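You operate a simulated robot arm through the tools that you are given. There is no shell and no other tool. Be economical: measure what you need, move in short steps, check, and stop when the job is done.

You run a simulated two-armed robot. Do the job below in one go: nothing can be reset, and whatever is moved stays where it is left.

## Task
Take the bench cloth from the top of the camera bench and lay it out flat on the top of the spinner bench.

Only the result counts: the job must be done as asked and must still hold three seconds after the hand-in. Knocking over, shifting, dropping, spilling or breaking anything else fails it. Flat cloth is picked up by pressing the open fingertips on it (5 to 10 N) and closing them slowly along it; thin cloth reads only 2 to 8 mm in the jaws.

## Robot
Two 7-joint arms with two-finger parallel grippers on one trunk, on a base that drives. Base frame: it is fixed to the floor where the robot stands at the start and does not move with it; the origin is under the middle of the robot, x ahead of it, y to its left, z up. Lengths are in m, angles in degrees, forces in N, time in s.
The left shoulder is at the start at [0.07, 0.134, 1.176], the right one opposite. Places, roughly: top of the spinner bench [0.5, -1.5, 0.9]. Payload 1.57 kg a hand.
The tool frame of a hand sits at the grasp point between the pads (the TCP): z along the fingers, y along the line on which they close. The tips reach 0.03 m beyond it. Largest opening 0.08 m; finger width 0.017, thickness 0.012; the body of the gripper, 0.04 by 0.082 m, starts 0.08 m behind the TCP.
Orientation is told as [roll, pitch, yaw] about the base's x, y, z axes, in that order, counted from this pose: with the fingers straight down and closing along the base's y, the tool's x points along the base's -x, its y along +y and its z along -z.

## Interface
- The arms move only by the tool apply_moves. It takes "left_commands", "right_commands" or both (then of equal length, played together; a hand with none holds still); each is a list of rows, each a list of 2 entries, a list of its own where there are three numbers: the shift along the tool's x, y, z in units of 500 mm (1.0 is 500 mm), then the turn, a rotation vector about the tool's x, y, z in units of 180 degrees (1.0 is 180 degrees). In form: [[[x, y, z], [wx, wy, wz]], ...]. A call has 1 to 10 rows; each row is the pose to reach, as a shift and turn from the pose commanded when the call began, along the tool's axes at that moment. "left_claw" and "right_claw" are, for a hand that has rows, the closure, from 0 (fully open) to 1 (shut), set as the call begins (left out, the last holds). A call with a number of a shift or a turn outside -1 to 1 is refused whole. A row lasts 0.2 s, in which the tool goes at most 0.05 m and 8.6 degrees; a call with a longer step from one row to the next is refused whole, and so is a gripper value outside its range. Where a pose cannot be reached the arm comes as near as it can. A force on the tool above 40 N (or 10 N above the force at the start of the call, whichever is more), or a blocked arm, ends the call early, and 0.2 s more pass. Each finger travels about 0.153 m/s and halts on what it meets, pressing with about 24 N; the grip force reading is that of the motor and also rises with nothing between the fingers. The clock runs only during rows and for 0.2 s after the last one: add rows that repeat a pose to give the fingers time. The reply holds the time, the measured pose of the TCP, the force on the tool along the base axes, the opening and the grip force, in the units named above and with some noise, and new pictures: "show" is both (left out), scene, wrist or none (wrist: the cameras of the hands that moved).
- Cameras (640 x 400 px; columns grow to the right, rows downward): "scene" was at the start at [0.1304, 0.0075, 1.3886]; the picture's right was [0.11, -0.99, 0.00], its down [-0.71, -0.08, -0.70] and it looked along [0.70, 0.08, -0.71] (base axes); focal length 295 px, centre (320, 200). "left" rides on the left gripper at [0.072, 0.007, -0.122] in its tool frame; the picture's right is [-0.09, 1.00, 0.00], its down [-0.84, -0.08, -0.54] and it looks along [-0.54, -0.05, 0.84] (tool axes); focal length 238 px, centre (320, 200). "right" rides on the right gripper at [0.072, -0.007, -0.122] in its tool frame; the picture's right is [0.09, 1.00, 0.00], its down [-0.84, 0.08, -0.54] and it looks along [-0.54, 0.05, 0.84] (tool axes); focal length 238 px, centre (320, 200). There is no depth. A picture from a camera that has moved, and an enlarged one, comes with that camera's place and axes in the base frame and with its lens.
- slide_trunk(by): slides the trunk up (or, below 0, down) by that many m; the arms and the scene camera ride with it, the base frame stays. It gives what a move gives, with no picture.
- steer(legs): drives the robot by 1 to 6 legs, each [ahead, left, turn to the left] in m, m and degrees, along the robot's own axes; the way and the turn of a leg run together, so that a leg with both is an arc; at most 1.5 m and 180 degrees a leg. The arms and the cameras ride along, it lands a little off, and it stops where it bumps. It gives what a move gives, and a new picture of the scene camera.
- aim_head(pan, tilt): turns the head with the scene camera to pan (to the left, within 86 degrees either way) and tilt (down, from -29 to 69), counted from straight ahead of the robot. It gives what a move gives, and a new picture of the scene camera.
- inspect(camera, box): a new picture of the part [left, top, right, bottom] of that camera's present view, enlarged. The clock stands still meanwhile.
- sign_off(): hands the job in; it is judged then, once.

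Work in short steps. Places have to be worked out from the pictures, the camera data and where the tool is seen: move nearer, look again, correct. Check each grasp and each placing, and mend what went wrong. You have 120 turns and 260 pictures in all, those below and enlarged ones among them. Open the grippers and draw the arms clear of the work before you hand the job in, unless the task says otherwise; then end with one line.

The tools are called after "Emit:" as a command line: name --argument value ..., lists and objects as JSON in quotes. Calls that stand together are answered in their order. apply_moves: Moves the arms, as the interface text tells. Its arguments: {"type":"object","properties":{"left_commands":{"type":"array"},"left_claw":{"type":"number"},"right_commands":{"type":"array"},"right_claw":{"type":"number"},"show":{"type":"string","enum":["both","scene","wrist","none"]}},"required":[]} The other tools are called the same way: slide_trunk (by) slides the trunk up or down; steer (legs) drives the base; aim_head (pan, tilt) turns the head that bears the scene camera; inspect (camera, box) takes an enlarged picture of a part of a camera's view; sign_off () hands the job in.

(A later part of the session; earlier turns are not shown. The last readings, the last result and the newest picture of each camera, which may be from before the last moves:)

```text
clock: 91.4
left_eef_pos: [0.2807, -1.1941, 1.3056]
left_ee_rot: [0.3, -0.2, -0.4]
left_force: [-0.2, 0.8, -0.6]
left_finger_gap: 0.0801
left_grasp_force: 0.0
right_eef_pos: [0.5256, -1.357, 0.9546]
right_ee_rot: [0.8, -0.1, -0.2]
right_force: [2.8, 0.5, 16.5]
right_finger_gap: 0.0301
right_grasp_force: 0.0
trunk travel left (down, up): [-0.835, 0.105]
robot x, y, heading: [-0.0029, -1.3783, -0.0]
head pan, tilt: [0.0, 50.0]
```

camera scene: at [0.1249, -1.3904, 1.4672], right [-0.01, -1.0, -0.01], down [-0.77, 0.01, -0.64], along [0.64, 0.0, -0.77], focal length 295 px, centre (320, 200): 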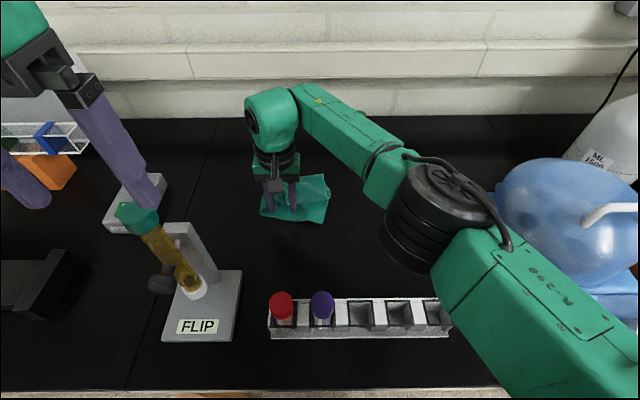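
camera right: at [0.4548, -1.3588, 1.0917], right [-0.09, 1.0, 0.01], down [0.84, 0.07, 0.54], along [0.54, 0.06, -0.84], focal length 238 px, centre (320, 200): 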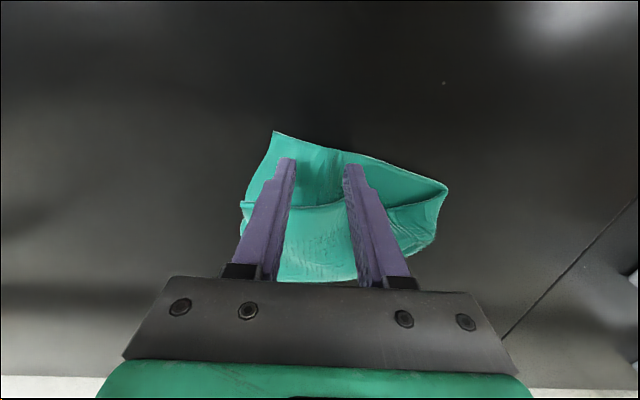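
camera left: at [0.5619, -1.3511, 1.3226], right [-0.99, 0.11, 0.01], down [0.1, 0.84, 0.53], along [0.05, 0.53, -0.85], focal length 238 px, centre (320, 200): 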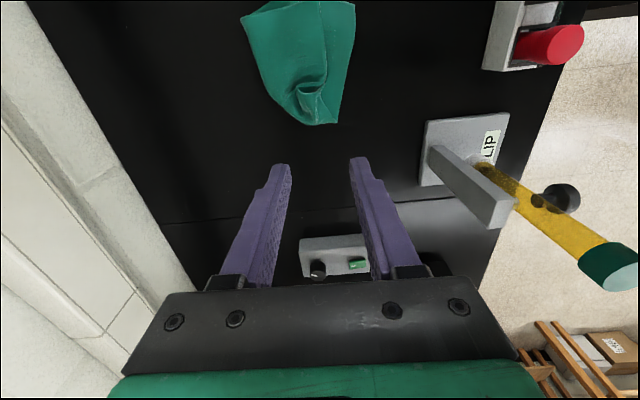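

Pressing with about 16 N; I ease a little and close slowly.

Emit:
apply_moves --right_commands '[[[0, 0, -0.003], [0, 0, 0]], [[0, 0, -0.003], [0, 0, 0]]]' --right_claw 0.7 --show "none"

Emit:
apply_moves --right_commands '[[[0, 0, 0], [0, 0, 0]], [[0, 0, 0], [0, 0, 0]]]' --right_claw 0.8 --show "none"

Emit:
apply_moves --right_commands '[[[0, 0, 0], [0, 0, 0]], [[0, 0, 0], [0, 0, 0]]]' --right_claw 0.9 --show "none"

Emit:
apply_moves --right_commands '[[[0, 0, 0], [0, 0, 0]], [[0, 0, 0], [0, 0, 0]], [[0, 0, 0], [0, 0, 0]]]' --right_claw 1 --show "wrist"

```text
clock: 92.0
left_eef_pos: [0.2825, -1.1949, 1.3051]
left_ee_rot: [0.3, -0.3, -0.4]
left_force: [-0.6, 0.2, -0.3]
left_finger_gap: 0.08
left_grasp_force: 0.0
right_eef_pos: [0.5238, -1.3585, 0.9546]
right_ee_rot: [0.6, 0.2, -0.3]
right_force: [2.7, -0.2, 12.4]
right_finger_gap: 0.0245
right_grasp_force: 0.3
trunk travel left (down, up): [-0.835, 0.105]
robot x, y, heading: [0.0009, -1.3818, -0.2]
head pan, tilt: [0.0, 50.0]
```

```text
clock: 92.6
left_eef_pos: [0.281, -1.1943, 1.3063]
left_ee_rot: [0.2, -0.2, -0.5]
left_force: [0.4, -0.3, -0.6]
left_finger_gap: 0.0799
left_grasp_force: 0.0
right_eef_pos: [0.5233, -1.359, 0.9551]
right_ee_rot: [0.9, 0.0, -0.2]
right_force: [-2.5, 1.2, 8.2]
right_finger_gap: 0.0152
right_grasp_force: 0.0
trunk travel left (down, up): [-0.835, 0.105]
robot x, y, heading: [-0.002, -1.3765, -0.5]
head pan, tilt: [0.0, 50.0]
```

```text
clock: 93.2
left_eef_pos: [0.2825, -1.1952, 1.306]
left_ee_rot: [0.3, -0.3, -0.4]
left_force: [-0.1, 0.8, 0.4]
left_finger_gap: 0.0799
left_grasp_force: 0.1
right_eef_pos: [0.5249, -1.3579, 0.9538]
right_ee_rot: [0.9, 0.2, -0.3]
right_force: [-1.7, -0.2, 7.6]
right_finger_gap: 0.0089
right_grasp_force: 0.4
trunk travel left (down, up): [-0.835, 0.105]
robot x, y, heading: [-0.0017, -1.3771, -0.6]
head pan, tilt: [0.0, 50.0]
```

```text
clock: 94.0
left_eef_pos: [0.2819, -1.1936, 1.3068]
left_ee_rot: [0.3, -0.3, -0.3]
left_force: [0.4, -0.6, 0.5]
left_finger_gap: 0.08
left_grasp_force: 0.0
right_eef_pos: [0.5249, -1.3576, 0.9553]
right_ee_rot: [0.8, 0.1, -0.3]
right_force: [-0.9, -0.8, 7.4]
right_finger_gap: 0.0051
right_grasp_force: 24.2
trunk travel left (down, up): [-0.835, 0.105]
robot x, y, heading: [-0.0021, -1.3796, -0.4]
head pan, tilt: [0.0, 50.0]
camera right: at [0.4531, -1.3658, 1.077], right [-0.09, 1.0, 0.01], down [0.84, 0.07, 0.54], along [0.54, 0.06, -0.84], focal length 238 px, centre (320, 200)
```

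right: 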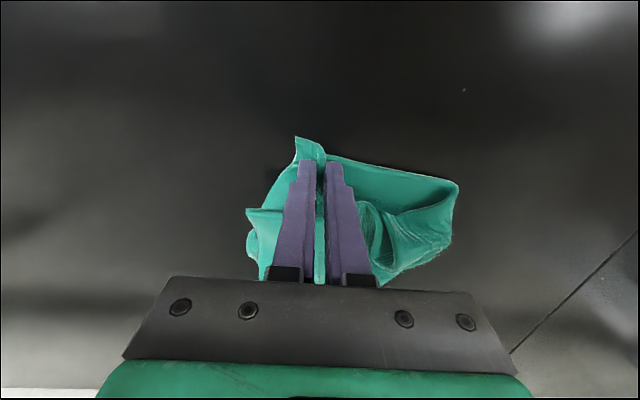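

Grasped with 5 mm. I lift the right hand by 0.22 m, slightly towards the robot, so the fold falls open under gravity.

Emit:
apply_moves --right_commands '[[[0, 0, -0.06], [0, 0, 0]], [[0.01, 0, -0.12], [0, 0, 0]], [[0.03, 0, -0.18], [0, 0, 0]], [[0.05, 0, -0.25], [0, 0, 0]], [[0.07, 0, -0.32], [0, 0, 0]], [[0.08, 0, -0.39], [0, 0, 0]], [[0.08, 0, -0.46], [0, 0, 0]], [[0.08, 0, -0.46], [0, 0, 0]]]' --show "both"

Emit:
inspect --camera "left" --box '[0, 0, 640, 400]'

```text
clock: 95.8
left_eef_pos: [0.2835, -1.1949, 1.305]
left_ee_rot: [0.2, -0.2, -0.4]
left_force: [-0.6, -0.1, -0.2]
left_finger_gap: 0.0799
left_grasp_force: 0.2
right_eef_pos: [0.4863, -1.3608, 1.1843]
right_ee_rot: [0.8, 0.3, -0.3]
right_force: [0.2, -0.1, 0.1]
right_finger_gap: 0.0047
right_grasp_force: 24.3
trunk travel left (down, up): [-0.835, 0.105]
robot x, y, heading: [-0.0051, -1.3809, -0.2]
head pan, tilt: [0.0, 50.0]
camera scene: at [0.1251, -1.3814, 1.4672], right [-0.01, -1.0, 0.0], down [-0.77, 0.01, -0.64], along [0.64, 0.0, -0.77], focal length 295 px, centre (320, 200)
camera right: at [0.4148, -1.3684, 1.3072], right [-0.09, 1.0, 0.01], down [0.84, 0.07, 0.54], along [0.54, 0.06, -0.84], focal length 238 px, centre (320, 200)
```

scene: 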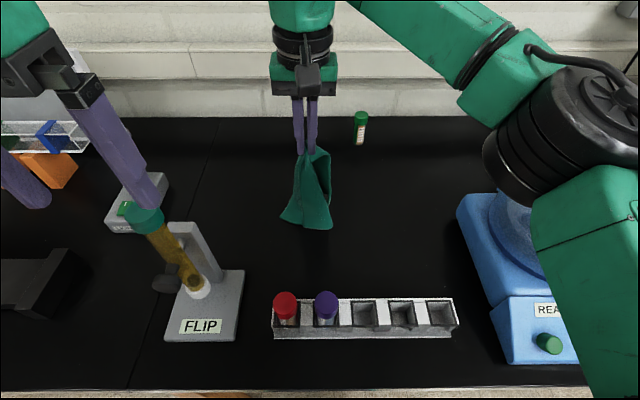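
right: 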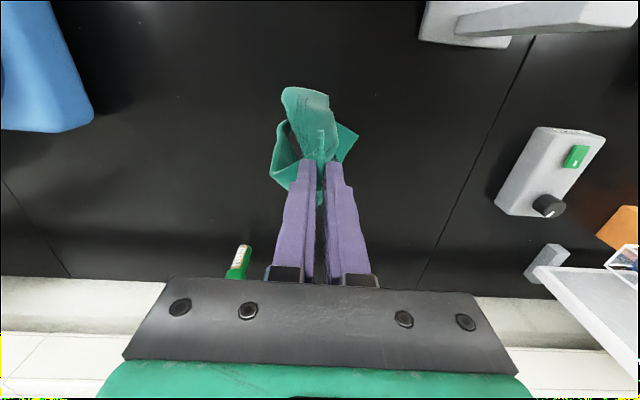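

```text
1.00 times, centred on (320, 200) of left
camera zoom: at [0.2113, -1.1884, 1.4266], right [0.1, 1.0, 0.01], down [0.83, -0.09, 0.54], along [0.54, -0.05, -0.84], focal length 238 px, centre (320, 200)
```

zoom: 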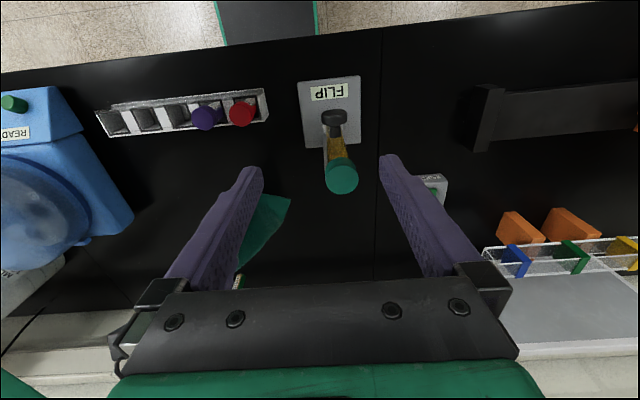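

I zoom in on the hanging cloth.

Emit:
inspect --camera "scene" --box '[250, 130, 370, 240]'

Emit:
inspect --camera "right" --box '[240, 70, 400, 190]'

```text
3.64 times, centred on (310, 185) of scene
camera zoom: at [0.1251, -1.3814, 1.4672], right [-0.01, -1.0, 0.0], down [-0.77, 0.01, -0.64], along [0.64, 0.0, -0.77], focal length 1073 px, centre (356, 254)
```

zoom: 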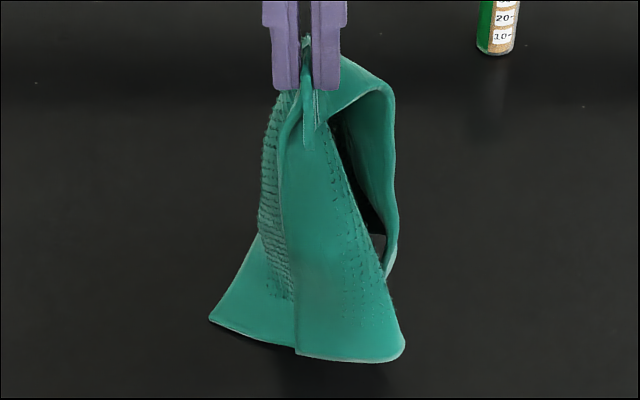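

```text
3.33 times, centred on (320, 130) of right
camera zoom: at [0.4148, -1.3684, 1.3072], right [-0.09, 1.0, 0.01], down [0.84, 0.07, 0.54], along [0.54, 0.06, -0.84], focal length 794 px, centre (320, 433)
```

zoom: 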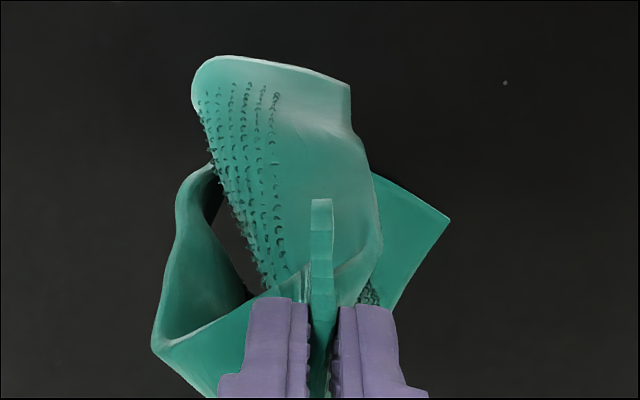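

The fold hangs with its convex side facing the robot. By yawing the right hand −90° that side will face left (+y), and I can lay it by sweeping left from y≈−1.55 with the arm in comfortable reach. I lift, yaw and move right.

Emit:
apply_moves --right_commands '[[[0, 0, -0.08], [0, 0, 0]], [[0.01, -0.03, -0.12], [0, 0, 0.045]], [[0.01, -0.07, -0.12], [0, 0, 0.09]], [[0.01, -0.11, -0.12], [0, 0, 0.135]], [[0.01, -0.15, -0.12], [0, 0, 0.18]], [[0.01, -0.2, -0.12], [0, 0, 0.225]], [[0.01, -0.25, -0.12], [0, 0, 0.27]], [[0.01, -0.3, -0.12], [0, 0, 0.315]], [[0.01, -0.35, -0.12], [0, 0, 0.36]], [[0.01, -0.38, -0.12], [0, 0, 0.4]]]' --show "both"

Emit:
inspect --camera "scene" --box '[260, 90, 460, 240]'

```text
clock: 98.0
left_eef_pos: [0.2829, -1.1946, 1.3059]
left_ee_rot: [0.5, -0.2, -0.5]
left_force: [0.2, -0.1, -0.3]
left_finger_gap: 0.0798
left_grasp_force: 0.0
right_eef_pos: [0.4807, -1.5537, 1.2417]
right_ee_rot: [0.1, 0.8, -72.4]
right_force: [1.1, -0.8, -1.1]
right_finger_gap: 0.0045
right_grasp_force: 23.9
trunk travel left (down, up): [-0.835, 0.105]
robot x, y, heading: [-0.0015, -1.3777, -0.5]
head pan, tilt: [0.0, 50.0]
camera scene: at [0.1247, -1.3822, 1.4673], right [-0.01, -1.0, 0.0], down [-0.77, 0.01, -0.64], along [0.64, 0.0, -0.77], focal length 295 px, centre (320, 200)
camera right: at [0.453, -1.4876, 1.365], right [0.92, 0.39, 0.0], down [0.33, -0.78, 0.53], along [0.21, -0.49, -0.85], focal length 238 px, centre (320, 200)
```

scene: 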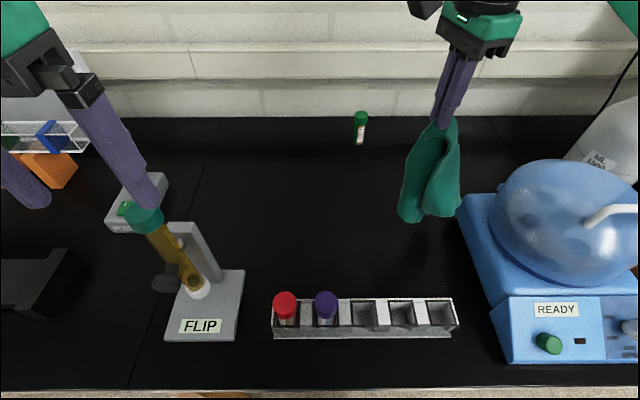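
right: 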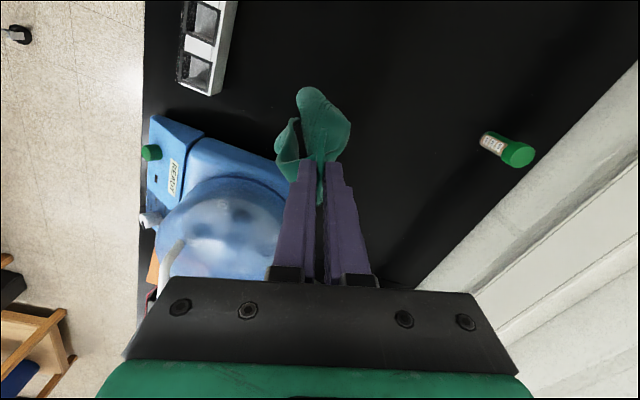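

```text
2.67 times, centred on (360, 165) of scene
camera zoom: at [0.1247, -1.3822, 1.4673], right [-0.01, -1.0, 0.0], down [-0.77, 0.01, -0.64], along [0.64, 0.0, -0.77], focal length 787 px, centre (213, 293)
```

zoom: 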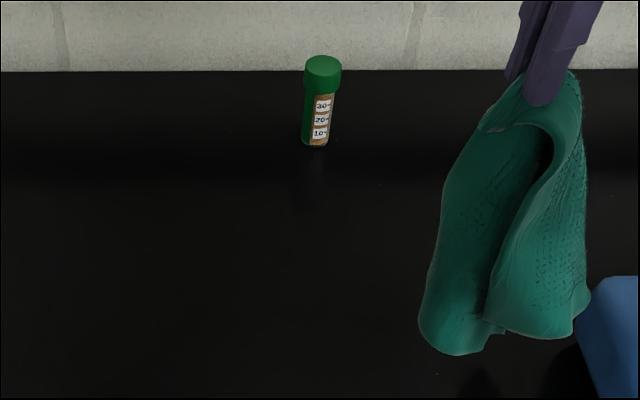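

The cloth's lowest corner is close to the bench surface (about 0.29 m hang). I now sweep left along an arc, lowering only as the sweep progresses.

Emit:
apply_moves --right_commands '[[[0.0, 0.0, 0.04], [0, 0, 0]], [[0.038, 0.012, 0.06], [0, 0, 0]], [[0.076, 0.024, 0.066], [0, 0, 0]], [[0.114, 0.036, 0.074], [0, 0, 0]], [[0.152, 0.048, 0.084], [0, 0, 0]], [[0.19, 0.06, 0.1], [0, 0, 0]], [[0.229, 0.072, 0.12], [0, 0, 0]], [[0.267, 0.085, 0.14], [0, 0, 0]], [[0.286, 0.091, 0.16], [0, 0, 0]]]' --show "both"

```text
clock: 100.0
left_eef_pos: [0.2838, -1.193, 1.3051]
left_ee_rot: [0.3, -0.1, -0.4]
left_force: [0.1, 0.1, 0.4]
left_finger_gap: 0.0803
left_grasp_force: 0.0
right_eef_pos: [0.4805, -1.4017, 1.1635]
right_ee_rot: [0.0, 0.9, -72.3]
right_force: [1.5, 0.6, -0.7]
right_finger_gap: 0.0044
right_grasp_force: 24.4
trunk travel left (down, up): [-0.835, 0.105]
robot x, y, heading: [0.0028, -1.3784, -0.3]
head pan, tilt: [0.0, 50.0]
camera scene: at [0.1251, -1.3809, 1.4672], right [-0.01, -1.0, 0.0], down [-0.77, 0.01, -0.64], along [0.64, 0.0, -0.77], focal length 295 px, centre (320, 200)
camera right: at [0.4531, -1.3354, 1.2867], right [0.92, 0.39, 0.0], down [0.33, -0.78, 0.53], along [0.21, -0.49, -0.85], focal length 238 px, centre (320, 200)
```

scene: 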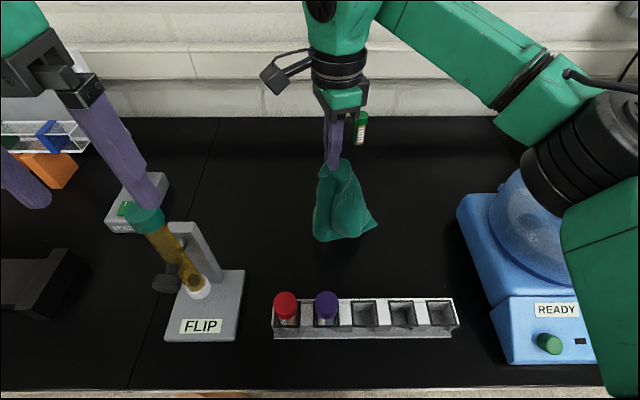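
right: 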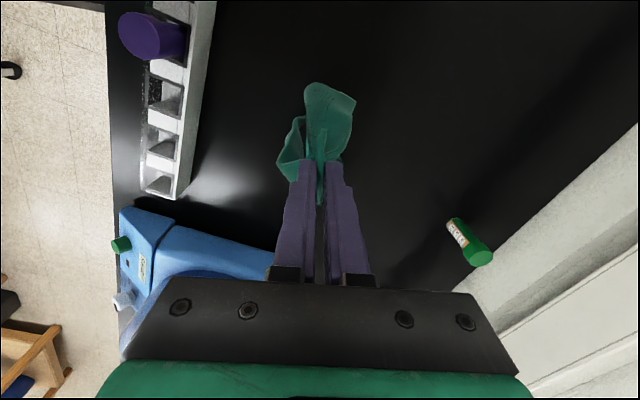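

The hang is only about 0.2 m, so the tip has just reached the bench now. I lift slightly, go back right 0.13 m, then lower until it surely touches and repeat the sweep lower.

Emit:
apply_moves --right_commands '[[[0, 0, -0.06], [0, 0, 0]], [[-0.06, -0.02, -0.07], [0, 0, 0.02]], [[-0.12, -0.04, -0.07], [0, 0, 0.04]], [[-0.18, -0.06, -0.07], [0, 0, 0.06]], [[-0.248, -0.079, -0.07], [0, 0, 0.08]], [[-0.248, -0.079, 0.0], [0, 0, 0.095]], [[-0.248, -0.079, 0.07], [0, 0, 0.095]], [[-0.248, -0.079, 0.08], [0, 0, 0.095]]]' --show "both"

```text
clock: 101.8
left_eef_pos: [0.2833, -1.1947, 1.3057]
left_ee_rot: [0.3, -0.2, -0.5]
left_force: [0.0, 0.3, 0.1]
left_finger_gap: 0.0801
left_grasp_force: 0.0
right_eef_pos: [0.4791, -1.5314, 1.1219]
right_ee_rot: [-0.1, 0.9, -89.5]
right_force: [0.6, 0.5, 0.7]
right_finger_gap: 0.0046
right_grasp_force: 24.2
trunk travel left (down, up): [-0.835, 0.105]
robot x, y, heading: [-0.0008, -1.3825, -0.6]
head pan, tilt: [0.0, 50.0]
camera scene: at [0.1244, -1.3818, 1.4673], right [-0.01, -1.0, 0.0], down [-0.77, 0.01, -0.64], along [0.64, 0.0, -0.77], focal length 295 px, centre (320, 200)
camera right: at [0.4726, -1.4601, 1.2445], right [0.99, 0.1, 0.0], down [0.09, -0.84, 0.53], along [0.05, -0.53, -0.85], focal length 238 px, centre (320, 200)
```

scene: 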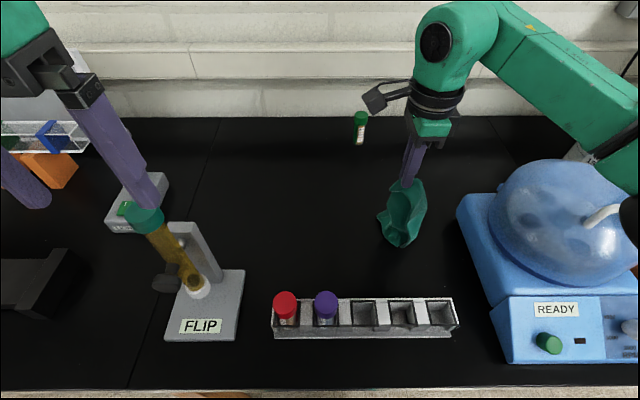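
right: 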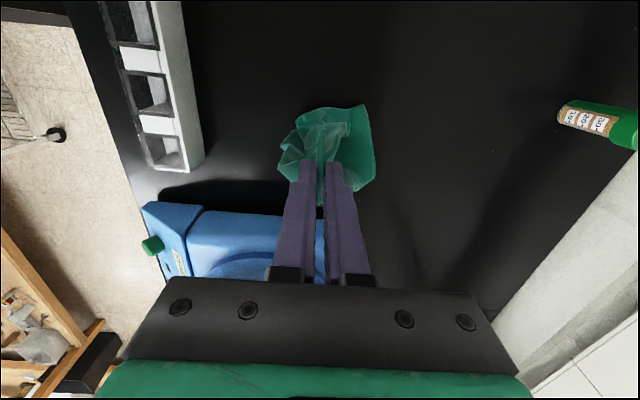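

The tip is down. Now the sweep to the left with lowering, in two halves; first to about 60 %.

Emit:
apply_moves --right_commands '[[[0.04, 0, 0], [0, 0, 0]], [[0.08, 0, 0.002], [0, 0, 0]], [[0.12, 0, 0.01], [0, 0, 0]], [[0.16, 0, 0.024], [0, 0, 0]], [[0.2, 0, 0.045], [0, 0, 0]], [[0.24, 0, 0.075], [0, 0, 0]], [[0.26, 0, 0.1], [0, 0, 0]]]' --show "both"

```text
clock: 103.4
left_eef_pos: [0.2833, -1.1937, 1.3049]
left_ee_rot: [0.2, -0.2, -0.4]
left_force: [-1.2, 0.0, 0.0]
left_finger_gap: 0.08
left_grasp_force: 0.0
right_eef_pos: [0.4793, -1.3988, 1.0731]
right_ee_rot: [-0.2, 0.7, -89.4]
right_force: [0.5, 0.2, -0.2]
right_finger_gap: 0.0047
right_grasp_force: 23.9
trunk travel left (down, up): [-0.835, 0.105]
robot x, y, heading: [-0.0002, -1.3788, -0.4]
head pan, tilt: [0.0, 50.0]
camera scene: at [0.1252, -1.3809, 1.4672], right [-0.01, -1.0, 0.0], down [-0.77, 0.01, -0.64], along [0.64, 0.0, -0.77], focal length 295 px, centre (320, 200)
camera right: at [0.4721, -1.3282, 1.196], right [0.99, 0.1, 0.0], down [0.09, -0.84, 0.53], along [0.05, -0.53, -0.85], focal length 238 px, centre (320, 200)
```

scene: 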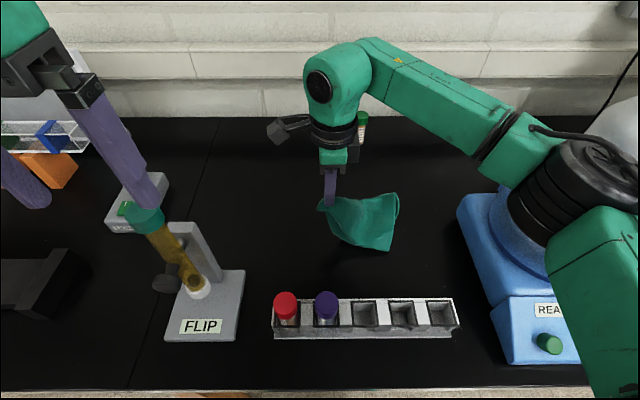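
right: 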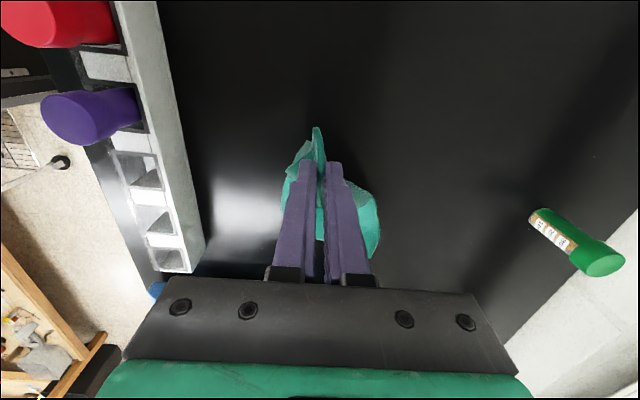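

The cloth trails and spreads to the right. I continue the sweep down to the surface.

Emit:
apply_moves --right_commands '[[[0.03, 0, 0.03], [0, 0, 0]], [[0.06, 0, 0.06], [0, 0, 0]], [[0.09, 0, 0.1], [0, 0, 0]], [[0.11, 0, 0.14], [0, 0, 0]], [[0.13, 0, 0.18], [0, 0, 0]], [[0.14, 0, 0.21], [0, 0, 0]]]' --show "both"

Emit:
inspect --camera "scene" --box '[260, 150, 420, 270]'

```text
clock: 104.8
left_eef_pos: [0.2842, -1.194, 1.3055]
left_ee_rot: [0.2, -0.1, -0.5]
left_force: [0.0, 0.3, -0.2]
left_finger_gap: 0.0801
left_grasp_force: 0.0
right_eef_pos: [0.4778, -1.3274, 0.9697]
right_ee_rot: [-0.2, 0.8, -89.4]
right_force: [0.1, 0.9, -0.3]
right_finger_gap: 0.0046
right_grasp_force: 24.2
trunk travel left (down, up): [-0.835, 0.105]
robot x, y, heading: [-0.0024, -1.3787, -0.5]
head pan, tilt: [0.0, 50.0]
camera scene: at [0.125, -1.3811, 1.4673], right [-0.01, -1.0, 0.0], down [-0.77, 0.01, -0.64], along [0.64, 0.0, -0.77], focal length 295 px, centre (320, 200)
camera right: at [0.4711, -1.2577, 1.0929], right [0.99, 0.1, 0.0], down [0.09, -0.84, 0.53], along [0.05, -0.53, -0.85], focal length 238 px, centre (320, 200)
```

scene: 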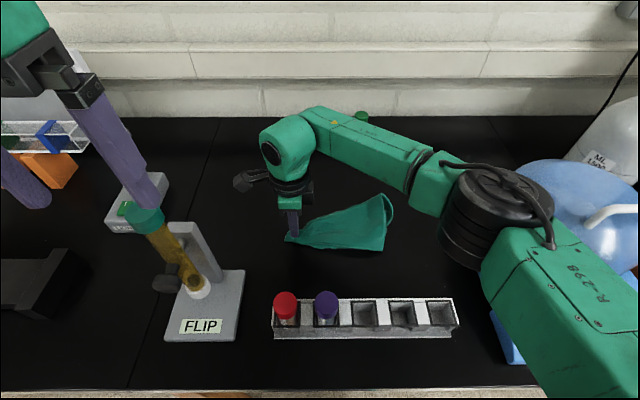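
right: 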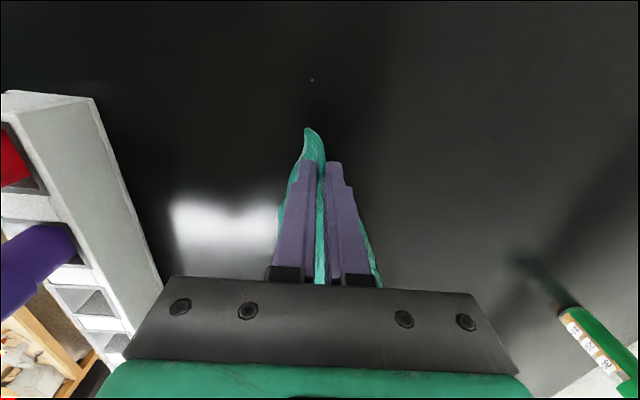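

```text
3.33 times, centred on (340, 210) of scene
camera zoom: at [0.125, -1.3811, 1.4673], right [-0.01, -1.0, 0.0], down [-0.77, 0.01, -0.64], along [0.64, 0.0, -0.77], focal length 983 px, centre (253, 167)
```

zoom: 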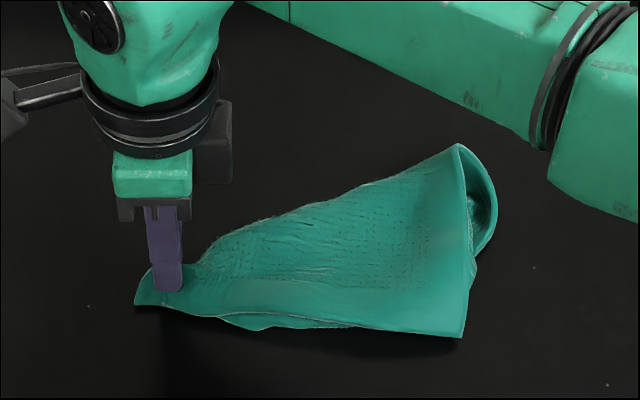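

The cloth now lies as a roughly diagonal fold with corner C (in the right hand) at the left. To judge whether the base may go closer to the bench, I look straight down.

Emit:
aim_head --pan 0 --tilt 69

```text
clock: 105.6
left_eef_pos: [0.283, -1.1939, 1.3053]
left_ee_rot: [0.3, -0.2, -0.4]
left_force: [-0.5, 0.0, -0.7]
left_finger_gap: 0.0798
left_grasp_force: 0.0
right_eef_pos: [0.4776, -1.3289, 0.9709]
right_ee_rot: [-0.2, 0.9, -89.3]
right_force: [1.1, -0.7, 1.0]
right_finger_gap: 0.0044
right_grasp_force: 24.5
trunk travel left (down, up): [-0.835, 0.105]
robot x, y, heading: [0.0007, -1.3772, -0.4]
head pan, tilt: [0.0, 68.8]
camera scene: at [0.1038, -1.3813, 1.4453], right [-0.01, -1.0, 0.0], down [-0.93, 0.01, -0.36], along [0.36, 0.0, -0.93], focal length 295 px, centre (320, 200)
```

scene: 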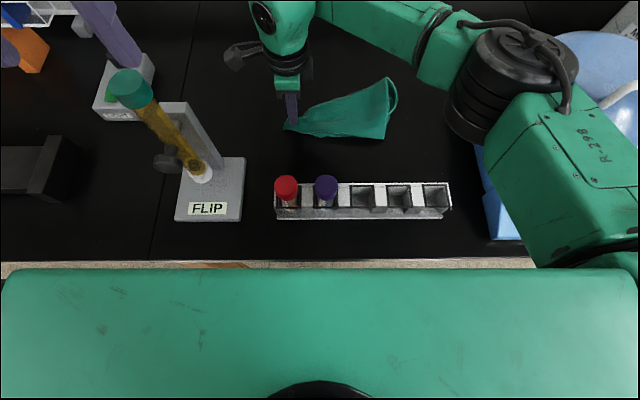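

The chest is the part near the bench edge; I stay at this distance. The lay result shows the fold's ridge was on the far side (+x), so with the hand yawed back to 0° the ridge will face the sweep direction (+y). I lift, go right again and yaw back.

Emit:
apply_moves --right_commands '[[[-0.02, 0, -0.07], [0, 0, 0]], [[-0.06, 0, -0.14], [0, 0, 0]], [[-0.12, 0, -0.22], [0, 0, 0]], [[-0.18, 0, -0.3], [0, 0, -0.04]], [[-0.24, 0, -0.38], [0, 0, -0.08]], [[-0.3, 0, -0.44], [0, 0, -0.12]], [[-0.36, 0, -0.46], [0, 0, -0.16]], [[-0.4, 0, -0.46], [0, 0, -0.2]], [[-0.4, 0, -0.46], [0, 0, -0.24]], [[-0.4, 0, -0.46], [0, 0, -0.28]]]' --show "none"

Emit:
aim_head --pan 0 --tilt 50

Emit:
inspect --camera "scene" --box '[300, 100, 460, 240]'

```text
clock: 107.8
left_eef_pos: [0.2832, -1.1934, 1.3054]
left_ee_rot: [0.2, -0.1, -0.4]
left_force: [-0.3, 0.2, -1.0]
left_finger_gap: 0.0798
left_grasp_force: 0.0
right_eef_pos: [0.4814, -1.5302, 1.1974]
right_ee_rot: [0.4, 0.6, -38.8]
right_force: [0.4, 0.6, 0.7]
right_finger_gap: 0.0046
right_grasp_force: 24.1
trunk travel left (down, up): [-0.835, 0.105]
robot x, y, heading: [0.0018, -1.3775, -0.6]
head pan, tilt: [0.0, 68.8]
```

```text
clock: 108.6
left_eef_pos: [0.2831, -1.1944, 1.3054]
left_ee_rot: [0.3, -0.2, -0.4]
left_force: [0.6, 0.0, 0.6]
left_finger_gap: 0.0802
left_grasp_force: 0.1
right_eef_pos: [0.4799, -1.5314, 1.1964]
right_ee_rot: [0.4, 0.6, -39.1]
right_force: [0.2, -0.1, 1.2]
right_finger_gap: 0.0044
right_grasp_force: 24.2
trunk travel left (down, up): [-0.835, 0.105]
robot x, y, heading: [-0.0031, -1.3817, -0.4]
head pan, tilt: [0.0, 50.0]
camera scene: at [0.1248, -1.3816, 1.4672], right [-0.01, -1.0, 0.0], down [-0.77, 0.01, -0.64], along [0.64, 0.0, -0.77], focal length 295 px, centre (320, 200)
```

scene: 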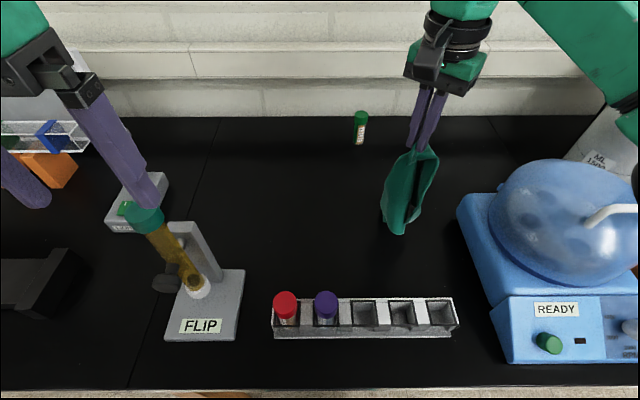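

```text
2.86 times, centred on (380, 170) of scene
camera zoom: at [0.1248, -1.3816, 1.4672], right [-0.01, -1.0, 0.0], down [-0.77, 0.01, -0.64], along [0.64, 0.0, -0.77], focal length 843 px, centre (149, 286)
```

zoom: 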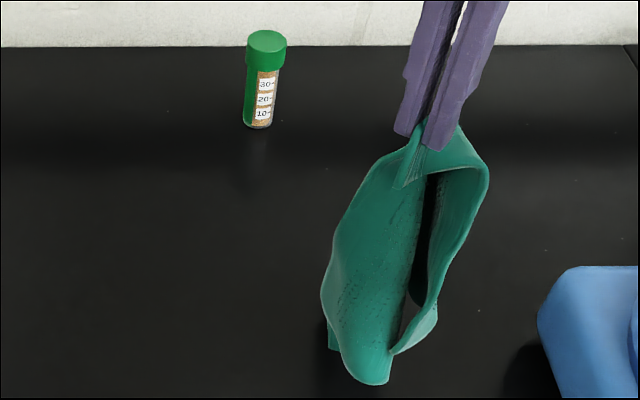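

The fold opening faces front-right; another +45° of yaw will make it face right (−y). I yaw and lower until touching.

Emit:
apply_moves --right_commands '[[[0, 0, 0], [0, 0, -0.042]], [[0, 0, 0], [0, 0, -0.084]], [[0, 0, 0], [0, 0, -0.126]], [[0, 0, 0], [0, 0, -0.168]], [[0, 0, 0], [0, 0, -0.21]], [[0, 0, 0.02], [0, 0, -0.245]], [[0, 0, 0.04], [0, 0, -0.245]], [[0, 0, 0.05], [0, 0, -0.245]]]' --show "scene"

Emit:
inspect --camera "scene" --box '[300, 100, 460, 260]'

```text
clock: 110.4
left_eef_pos: [0.2836, -1.1954, 1.3044]
left_ee_rot: [0.3, -0.2, -0.4]
left_force: [-0.4, -0.3, 0.1]
left_finger_gap: 0.08
left_grasp_force: 0.1
right_eef_pos: [0.4802, -1.5319, 1.1718]
right_ee_rot: [0.8, 0.1, 5.2]
right_force: [0.1, 0.1, 0.6]
right_finger_gap: 0.0044
right_grasp_force: 23.7
trunk travel left (down, up): [-0.835, 0.105]
robot x, y, heading: [0.0012, -1.3784, -0.1]
head pan, tilt: [0.0, 50.0]
camera scene: at [0.1249, -1.3814, 1.4672], right [-0.01, -1.0, 0.0], down [-0.77, 0.01, -0.64], along [0.64, 0.0, -0.77], focal length 295 px, centre (320, 200)
```

scene: 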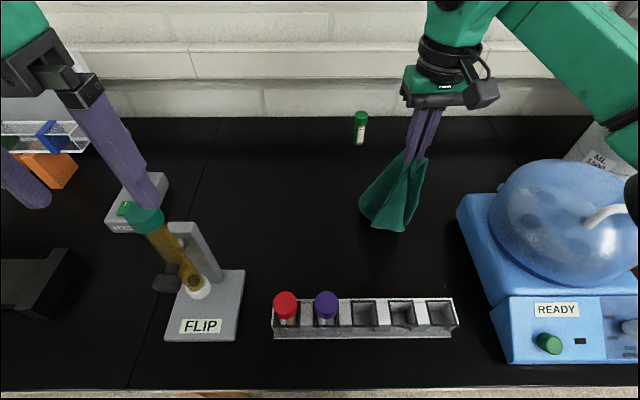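

```text
2.50 times, centred on (380, 180) of scene
camera zoom: at [0.1249, -1.3814, 1.4672], right [-0.01, -1.0, 0.0], down [-0.77, 0.01, -0.64], along [0.64, 0.0, -0.77], focal length 738 px, centre (170, 250)
```

zoom: 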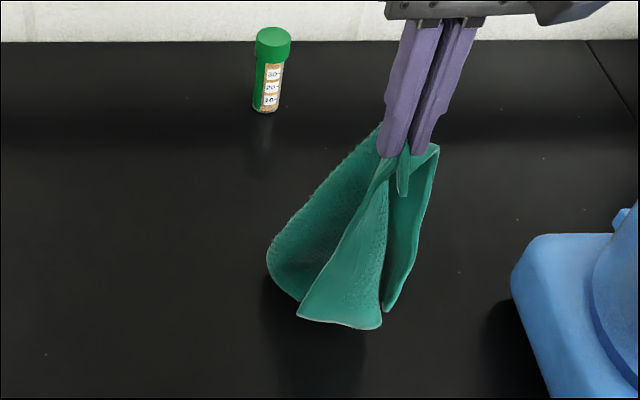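

I can now make out the corner structure: the free edge from the held corner (C) runs down the left of the front panel to corner D at its bottom-left. If I lay this edge out along y, with C to the right, the left hand can take D and I get two adjacent corners. I lift slightly and move left to y≈−1.33 first.

Emit:
apply_moves --right_commands '[[[0, 0, -0.06], [0, 0, 0]], [[-0.007, 0.08, -0.06], [0, 0, 0]], [[-0.014, 0.16, -0.06], [0, 0, 0]], [[-0.021, 0.24, -0.06], [0, 0, 0]], [[-0.028, 0.32, -0.06], [0, 0, 0]], [[-0.035, 0.38, -0.04], [0, 0, 0.02]], [[-0.035, 0.38, 0.0], [0, 0, 0.025]], [[-0.035, 0.38, 0.02], [0, 0, 0.025]]]' --show "scene"

Emit:
inspect --camera "scene" --box '[240, 110, 380, 250]'

```text
clock: 112.2
left_eef_pos: [0.2834, -1.1948, 1.3048]
left_ee_rot: [0.4, -0.1, -0.4]
left_force: [-0.2, -0.4, -0.2]
left_finger_gap: 0.0801
left_grasp_force: 0.0
right_eef_pos: [0.4826, -1.3407, 1.1647]
right_ee_rot: [0.8, 0.2, 0.6]
right_force: [0.5, -1.0, 0.0]
right_finger_gap: 0.0046
right_grasp_force: 24.3
trunk travel left (down, up): [-0.835, 0.105]
robot x, y, heading: [0.0006, -1.3803, -0.4]
head pan, tilt: [0.0, 50.0]
camera scene: at [0.1251, -1.3819, 1.4672], right [-0.01, -1.0, 0.0], down [-0.77, 0.01, -0.64], along [0.64, 0.0, -0.77], focal length 295 px, centre (320, 200)
```

scene: 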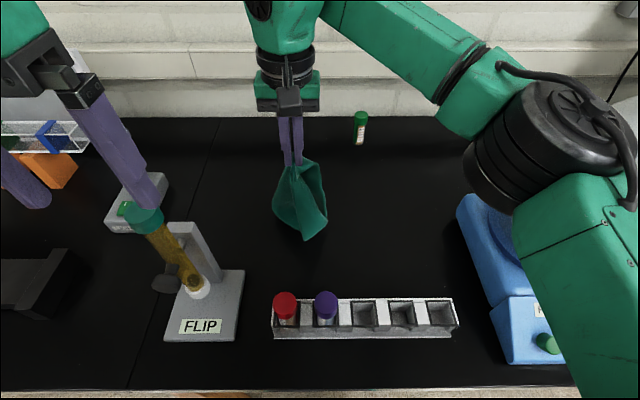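

```text
2.86 times, centred on (310, 180) of scene
camera zoom: at [0.1251, -1.3819, 1.4672], right [-0.01, -1.0, 0.0], down [-0.77, 0.01, -0.64], along [0.64, 0.0, -0.77], focal length 843 px, centre (349, 257)
```

zoom: 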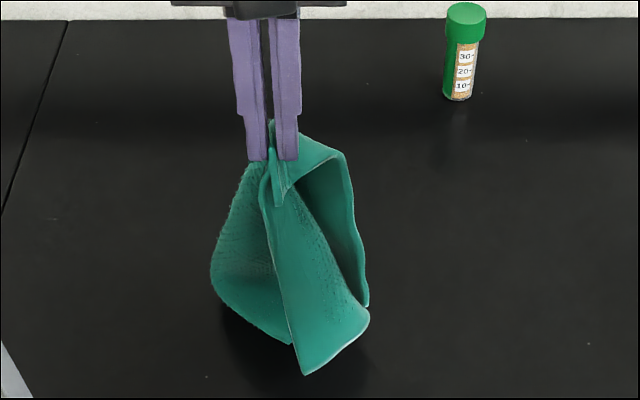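

Now the edge is clearly visible: D is the front bottom tip near (0.46, −1.35), touching the bench. I sweep the held corner to the right (−y) while lowering, to lay edge C–D along y.

Emit:
apply_moves --right_commands '[[[0, -0.04, 0.02], [0, 0, 0]], [[0, -0.1, 0.03], [0, 0, 0]], [[0, -0.16, 0.06], [0, 0, 0]], [[0.0, -0.22, 0.11], [0, 0, 0]], [[0.01, -0.27, 0.17], [0, 0, 0]], [[0.01, -0.31, 0.24], [0, 0, 0]], [[0.02, -0.34, 0.32], [0, 0, 0]], [[0.02, -0.36, 0.39], [0, 0, 0]]]' --show "scene"

Emit:
inspect --camera "scene" --box '[270, 130, 450, 270]'

```text
clock: 114.0
left_eef_pos: [0.2831, -1.1948, 1.3057]
left_ee_rot: [0.4, -0.2, -0.3]
left_force: [0.2, -0.8, 0.3]
left_finger_gap: 0.0801
left_grasp_force: 0.0
right_eef_pos: [0.4731, -1.5187, 0.966]
right_ee_rot: [0.8, 0.1, 0.7]
right_force: [0.1, 0.4, 0.1]
right_finger_gap: 0.0044
right_grasp_force: 23.9
trunk travel left (down, up): [-0.835, 0.105]
robot x, y, heading: [-0.0035, -1.3769, -0.3]
head pan, tilt: [0.0, 50.0]
camera scene: at [0.1252, -1.3822, 1.4673], right [-0.01, -1.0, 0.0], down [-0.77, 0.01, -0.64], along [0.64, 0.0, -0.77], focal length 295 px, centre (320, 200)
```

scene: 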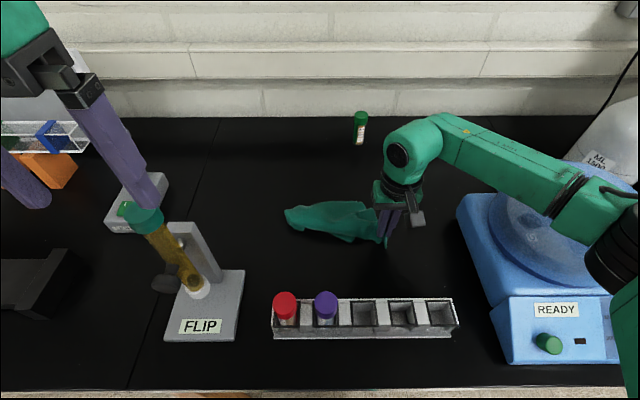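

```text
2.86 times, centred on (360, 200) of scene
camera zoom: at [0.1252, -1.3822, 1.4673], right [-0.01, -1.0, 0.0], down [-0.77, 0.01, -0.64], along [0.64, 0.0, -0.77], focal length 843 px, centre (206, 200)
```

zoom: 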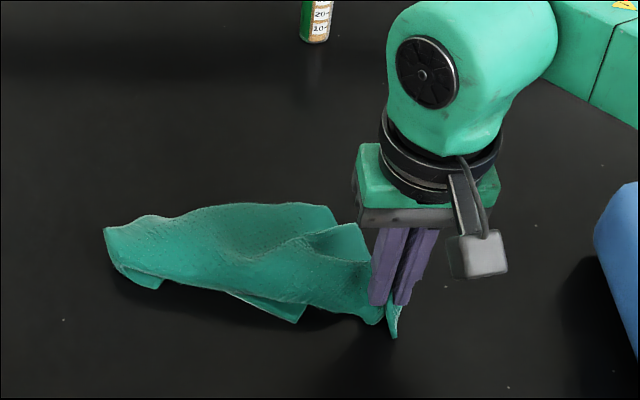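

The corner D peeks out in front (about (0.46, −1.45)), but the two grippers would be too close. I set C down on the bench, release it, raise the right hand, and then shift the robot right so that the left arm can work clear of the tube.

Emit:
apply_moves --right_commands '[[[0, -0.02, 0.01], [0, 0, 0]], [[0, -0.02, 0.016], [0, 0, 0]]]' --right_claw 0.85 --show "none"

Emit:
apply_moves --right_commands '[[[0, 0, -0.01], [0, 0, 0]], [[0, 0, -0.06], [0, 0, 0]], [[0, 0, -0.14], [0, 0, 0]], [[0.02, 0, -0.22], [0, 0, 0]], [[0.04, 0, -0.3], [0, 0, 0]], [[0.08, 0, -0.38], [0, 0, 0]], [[0.12, 0, -0.46], [0, 0, 0]], [[0.16, 0, -0.5], [0, 0, 0]]]' --right_claw 0.55 --show "none"

Emit:
slide_trunk --by 0.04

Emit:
steer --legs '[[0, -0.17, 0]]'

Emit:
inspect --camera "scene" --box '[200, 160, 360, 280]'

```text
clock: 114.6
left_eef_pos: [0.2834, -1.1937, 1.3052]
left_ee_rot: [0.3, -0.1, -0.4]
left_force: [0.5, -1.5, -0.2]
left_finger_gap: 0.0799
left_grasp_force: 0.2
right_eef_pos: [0.4732, -1.5269, 0.9591]
right_ee_rot: [0.7, 0.1, 0.5]
right_force: [-0.6, -1.0, 1.1]
right_finger_gap: 0.0121
right_grasp_force: 0.5
trunk travel left (down, up): [-0.835, 0.105]
robot x, y, heading: [-0.0025, -1.3798, -0.5]
head pan, tilt: [0.0, 50.0]
```

```text
clock: 116.4
left_eef_pos: [0.2823, -1.1955, 1.3059]
left_ee_rot: [0.3, -0.3, -0.5]
left_force: [-0.4, -0.3, 0.9]
left_finger_gap: 0.0799
left_grasp_force: 0.1
right_eef_pos: [0.3929, -1.5329, 1.2092]
right_ee_rot: [0.7, 0.2, 0.6]
right_force: [-0.6, 0.2, 0.6]
right_finger_gap: 0.0359
right_grasp_force: 0.0
trunk travel left (down, up): [-0.835, 0.105]
robot x, y, heading: [-0.0005, -1.3789, -0.4]
head pan, tilt: [0.0, 50.0]
```

```text
clock: 117.2
left_eef_pos: [0.2822, -1.1947, 1.3451]
left_ee_rot: [0.3, -0.3, -0.3]
left_force: [-1.0, -0.3, 0.6]
left_finger_gap: 0.0801
left_grasp_force: 0.0
right_eef_pos: [0.3937, -1.5319, 1.2492]
right_ee_rot: [0.7, 0.2, 0.6]
right_force: [0.5, -0.3, 0.8]
right_finger_gap: 0.0358
right_grasp_force: 0.0
trunk travel left (down, up): [-0.875, 0.065]
robot x, y, heading: [-0.0003, -1.3812, -0.5]
head pan, tilt: [0.0, 50.0]
```

```text
clock: 118.7
left_eef_pos: [0.2815, -1.3618, 1.3449]
left_ee_rot: [0.1, -0.2, -0.2]
left_force: [0.5, 1.0, 0.1]
left_finger_gap: 0.0797
left_grasp_force: 0.2
right_eef_pos: [0.3929, -1.6984, 1.2499]
right_ee_rot: [0.5, 0.2, 0.7]
right_force: [-0.2, -0.1, -0.2]
right_finger_gap: 0.036
right_grasp_force: 0.0
trunk travel left (down, up): [-0.875, 0.065]
robot x, y, heading: [-0.006, -1.5501, -0.2]
head pan, tilt: [0.0, 50.0]
camera scene: at [0.124, -1.5483, 1.5072], right [-0.01, -1.0, 0.0], down [-0.77, 0.0, -0.64], along [0.64, -0.01, -0.77], focal length 295 px, centre (320, 200)
```

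scene: 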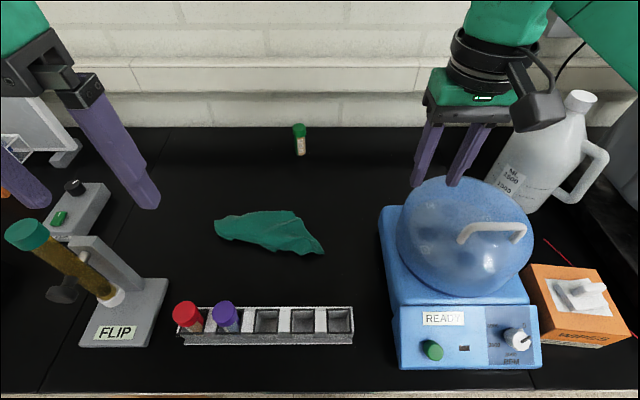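

```text
3.33 times, centred on (280, 220) of scene
camera zoom: at [0.124, -1.5483, 1.5072], right [-0.01, -1.0, 0.0], down [-0.77, 0.0, -0.64], along [0.64, -0.01, -0.77], focal length 983 px, centre (453, 133)
```

zoom: 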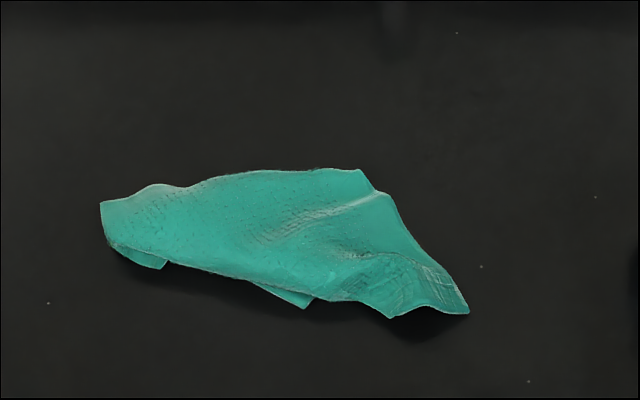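

Now I see it clearly: a corner peeks out at front (0.458, −1.456), the right tip C is at (0.455, −1.56). I will press the closed left fingertips on the exposed corner and drag it out towards the front-left, to expose more of it. First I bring the closed left fingers above it.

Emit:
apply_moves --left_commands '[[[-0.09, -0.045, 0.02], [0, 0, 0]], [[-0.18, -0.09, 0.04], [0, 0, 0]], [[-0.27, -0.135, 0.06], [0, 0, 0]], [[-0.36, -0.18, 0.1], [0, 0, 0]], [[-0.37, -0.18, 0.2], [0, 0, 0]], [[-0.37, -0.18, 0.3], [0, 0, 0]], [[-0.37, -0.18, 0.4], [0, 0, 0]], [[-0.37, -0.18, 0.5], [0, 0, 0]], [[-0.37, -0.18, 0.6], [0, 0, 0]], [[-0.37, -0.18, 0.68], [0, 0, 0]]]' --left_claw 1 --show "both"

```text
refused: row 1 steps farther than a row can; nothing moved
```

The step was slightly too long; I use smaller steps.

Emit:
apply_moves --left_commands '[[[-0.08, -0.04, 0.02], [0, 0, 0]], [[-0.16, -0.08, 0.04], [0, 0, 0]], [[-0.24, -0.12, 0.06], [0, 0, 0]], [[-0.31, -0.16, 0.1], [0, 0, 0]], [[-0.37, -0.18, 0.16], [0, 0, 0]], [[-0.37, -0.18, 0.26], [0, 0, 0]], [[-0.37, -0.18, 0.36], [0, 0, 0]], [[-0.37, -0.18, 0.46], [0, 0, 0]], [[-0.37, -0.18, 0.56], [0, 0, 0]], [[-0.37, -0.18, 0.65], [0, 0, 0]]]' --left_claw 1 --show "both"

```text
clock: 120.9
left_eef_pos: [0.4699, -1.4545, 1.0203]
left_ee_rot: [0.3, -0.2, -0.3]
left_force: [-0.2, -0.5, -0.1]
left_finger_gap: 0.0
left_grasp_force: 21.8
right_eef_pos: [0.3925, -1.7022, 1.249]
right_ee_rot: [0.8, 0.1, 0.7]
right_force: [-0.1, 0.6, -0.6]
right_finger_gap: 0.0362
right_grasp_force: 0.1
trunk travel left (down, up): [-0.875, 0.065]
robot x, y, heading: [-0.003, -1.5514, -0.6]
head pan, tilt: [0.0, 50.0]
camera scene: at [0.124, -1.5528, 1.5073], right [-0.01, -1.0, 0.0], down [-0.77, 0.0, -0.64], along [0.64, 0.0, -0.77], focal length 295 px, centre (320, 200)
camera left: at [0.396, -1.4482, 1.1414], right [0.1, 1.0, 0.01], down [0.83, -0.08, 0.55], along [0.54, -0.05, -0.84], focal length 238 px, centre (320, 200)
```

scene: 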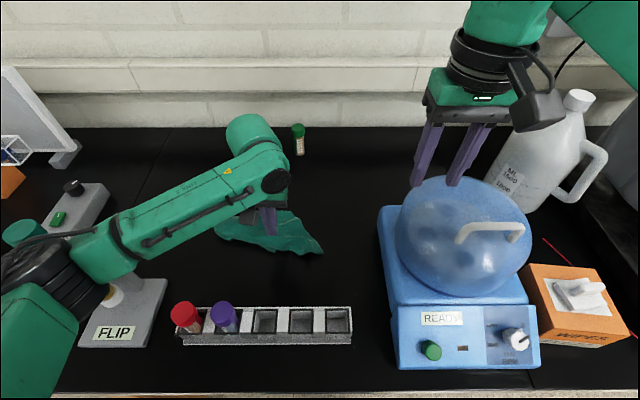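
left: 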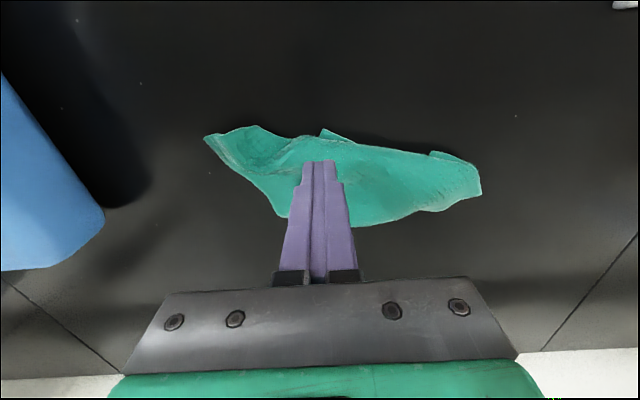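

The corner tip is just in front of the fingertips at (0.461, −1.452). I place the closed tips on it and press.

Emit:
apply_moves --left_commands '[[[0.012, 0.008, 0.06], [0, 0, 0]], [[0.013, 0.008, 0.11], [0, 0, 0]], [[0.013, 0.008, 0.124], [0, 0, 0]], [[0.013, 0.008, 0.13], [0, 0, 0]], [[0.013, 0.008, 0.134], [0, 0, 0]]]' --show "none"

```text
clock: 122.1
left_eef_pos: [0.4611, -1.4508, 0.9565]
left_ee_rot: [0.3, -0.5, -0.2]
left_force: [3.7, 1.4, 17.2]
left_finger_gap: 0.0
left_grasp_force: 21.0
right_eef_pos: [0.3904, -1.703, 1.2501]
right_ee_rot: [0.8, 0.1, 0.7]
right_force: [0.4, 0.6, -0.3]
right_finger_gap: 0.036
right_grasp_force: 0.0
trunk travel left (down, up): [-0.875, 0.065]
robot x, y, heading: [-0.0043, -1.5459, -0.3]
head pan, tilt: [0.0, 50.0]
```

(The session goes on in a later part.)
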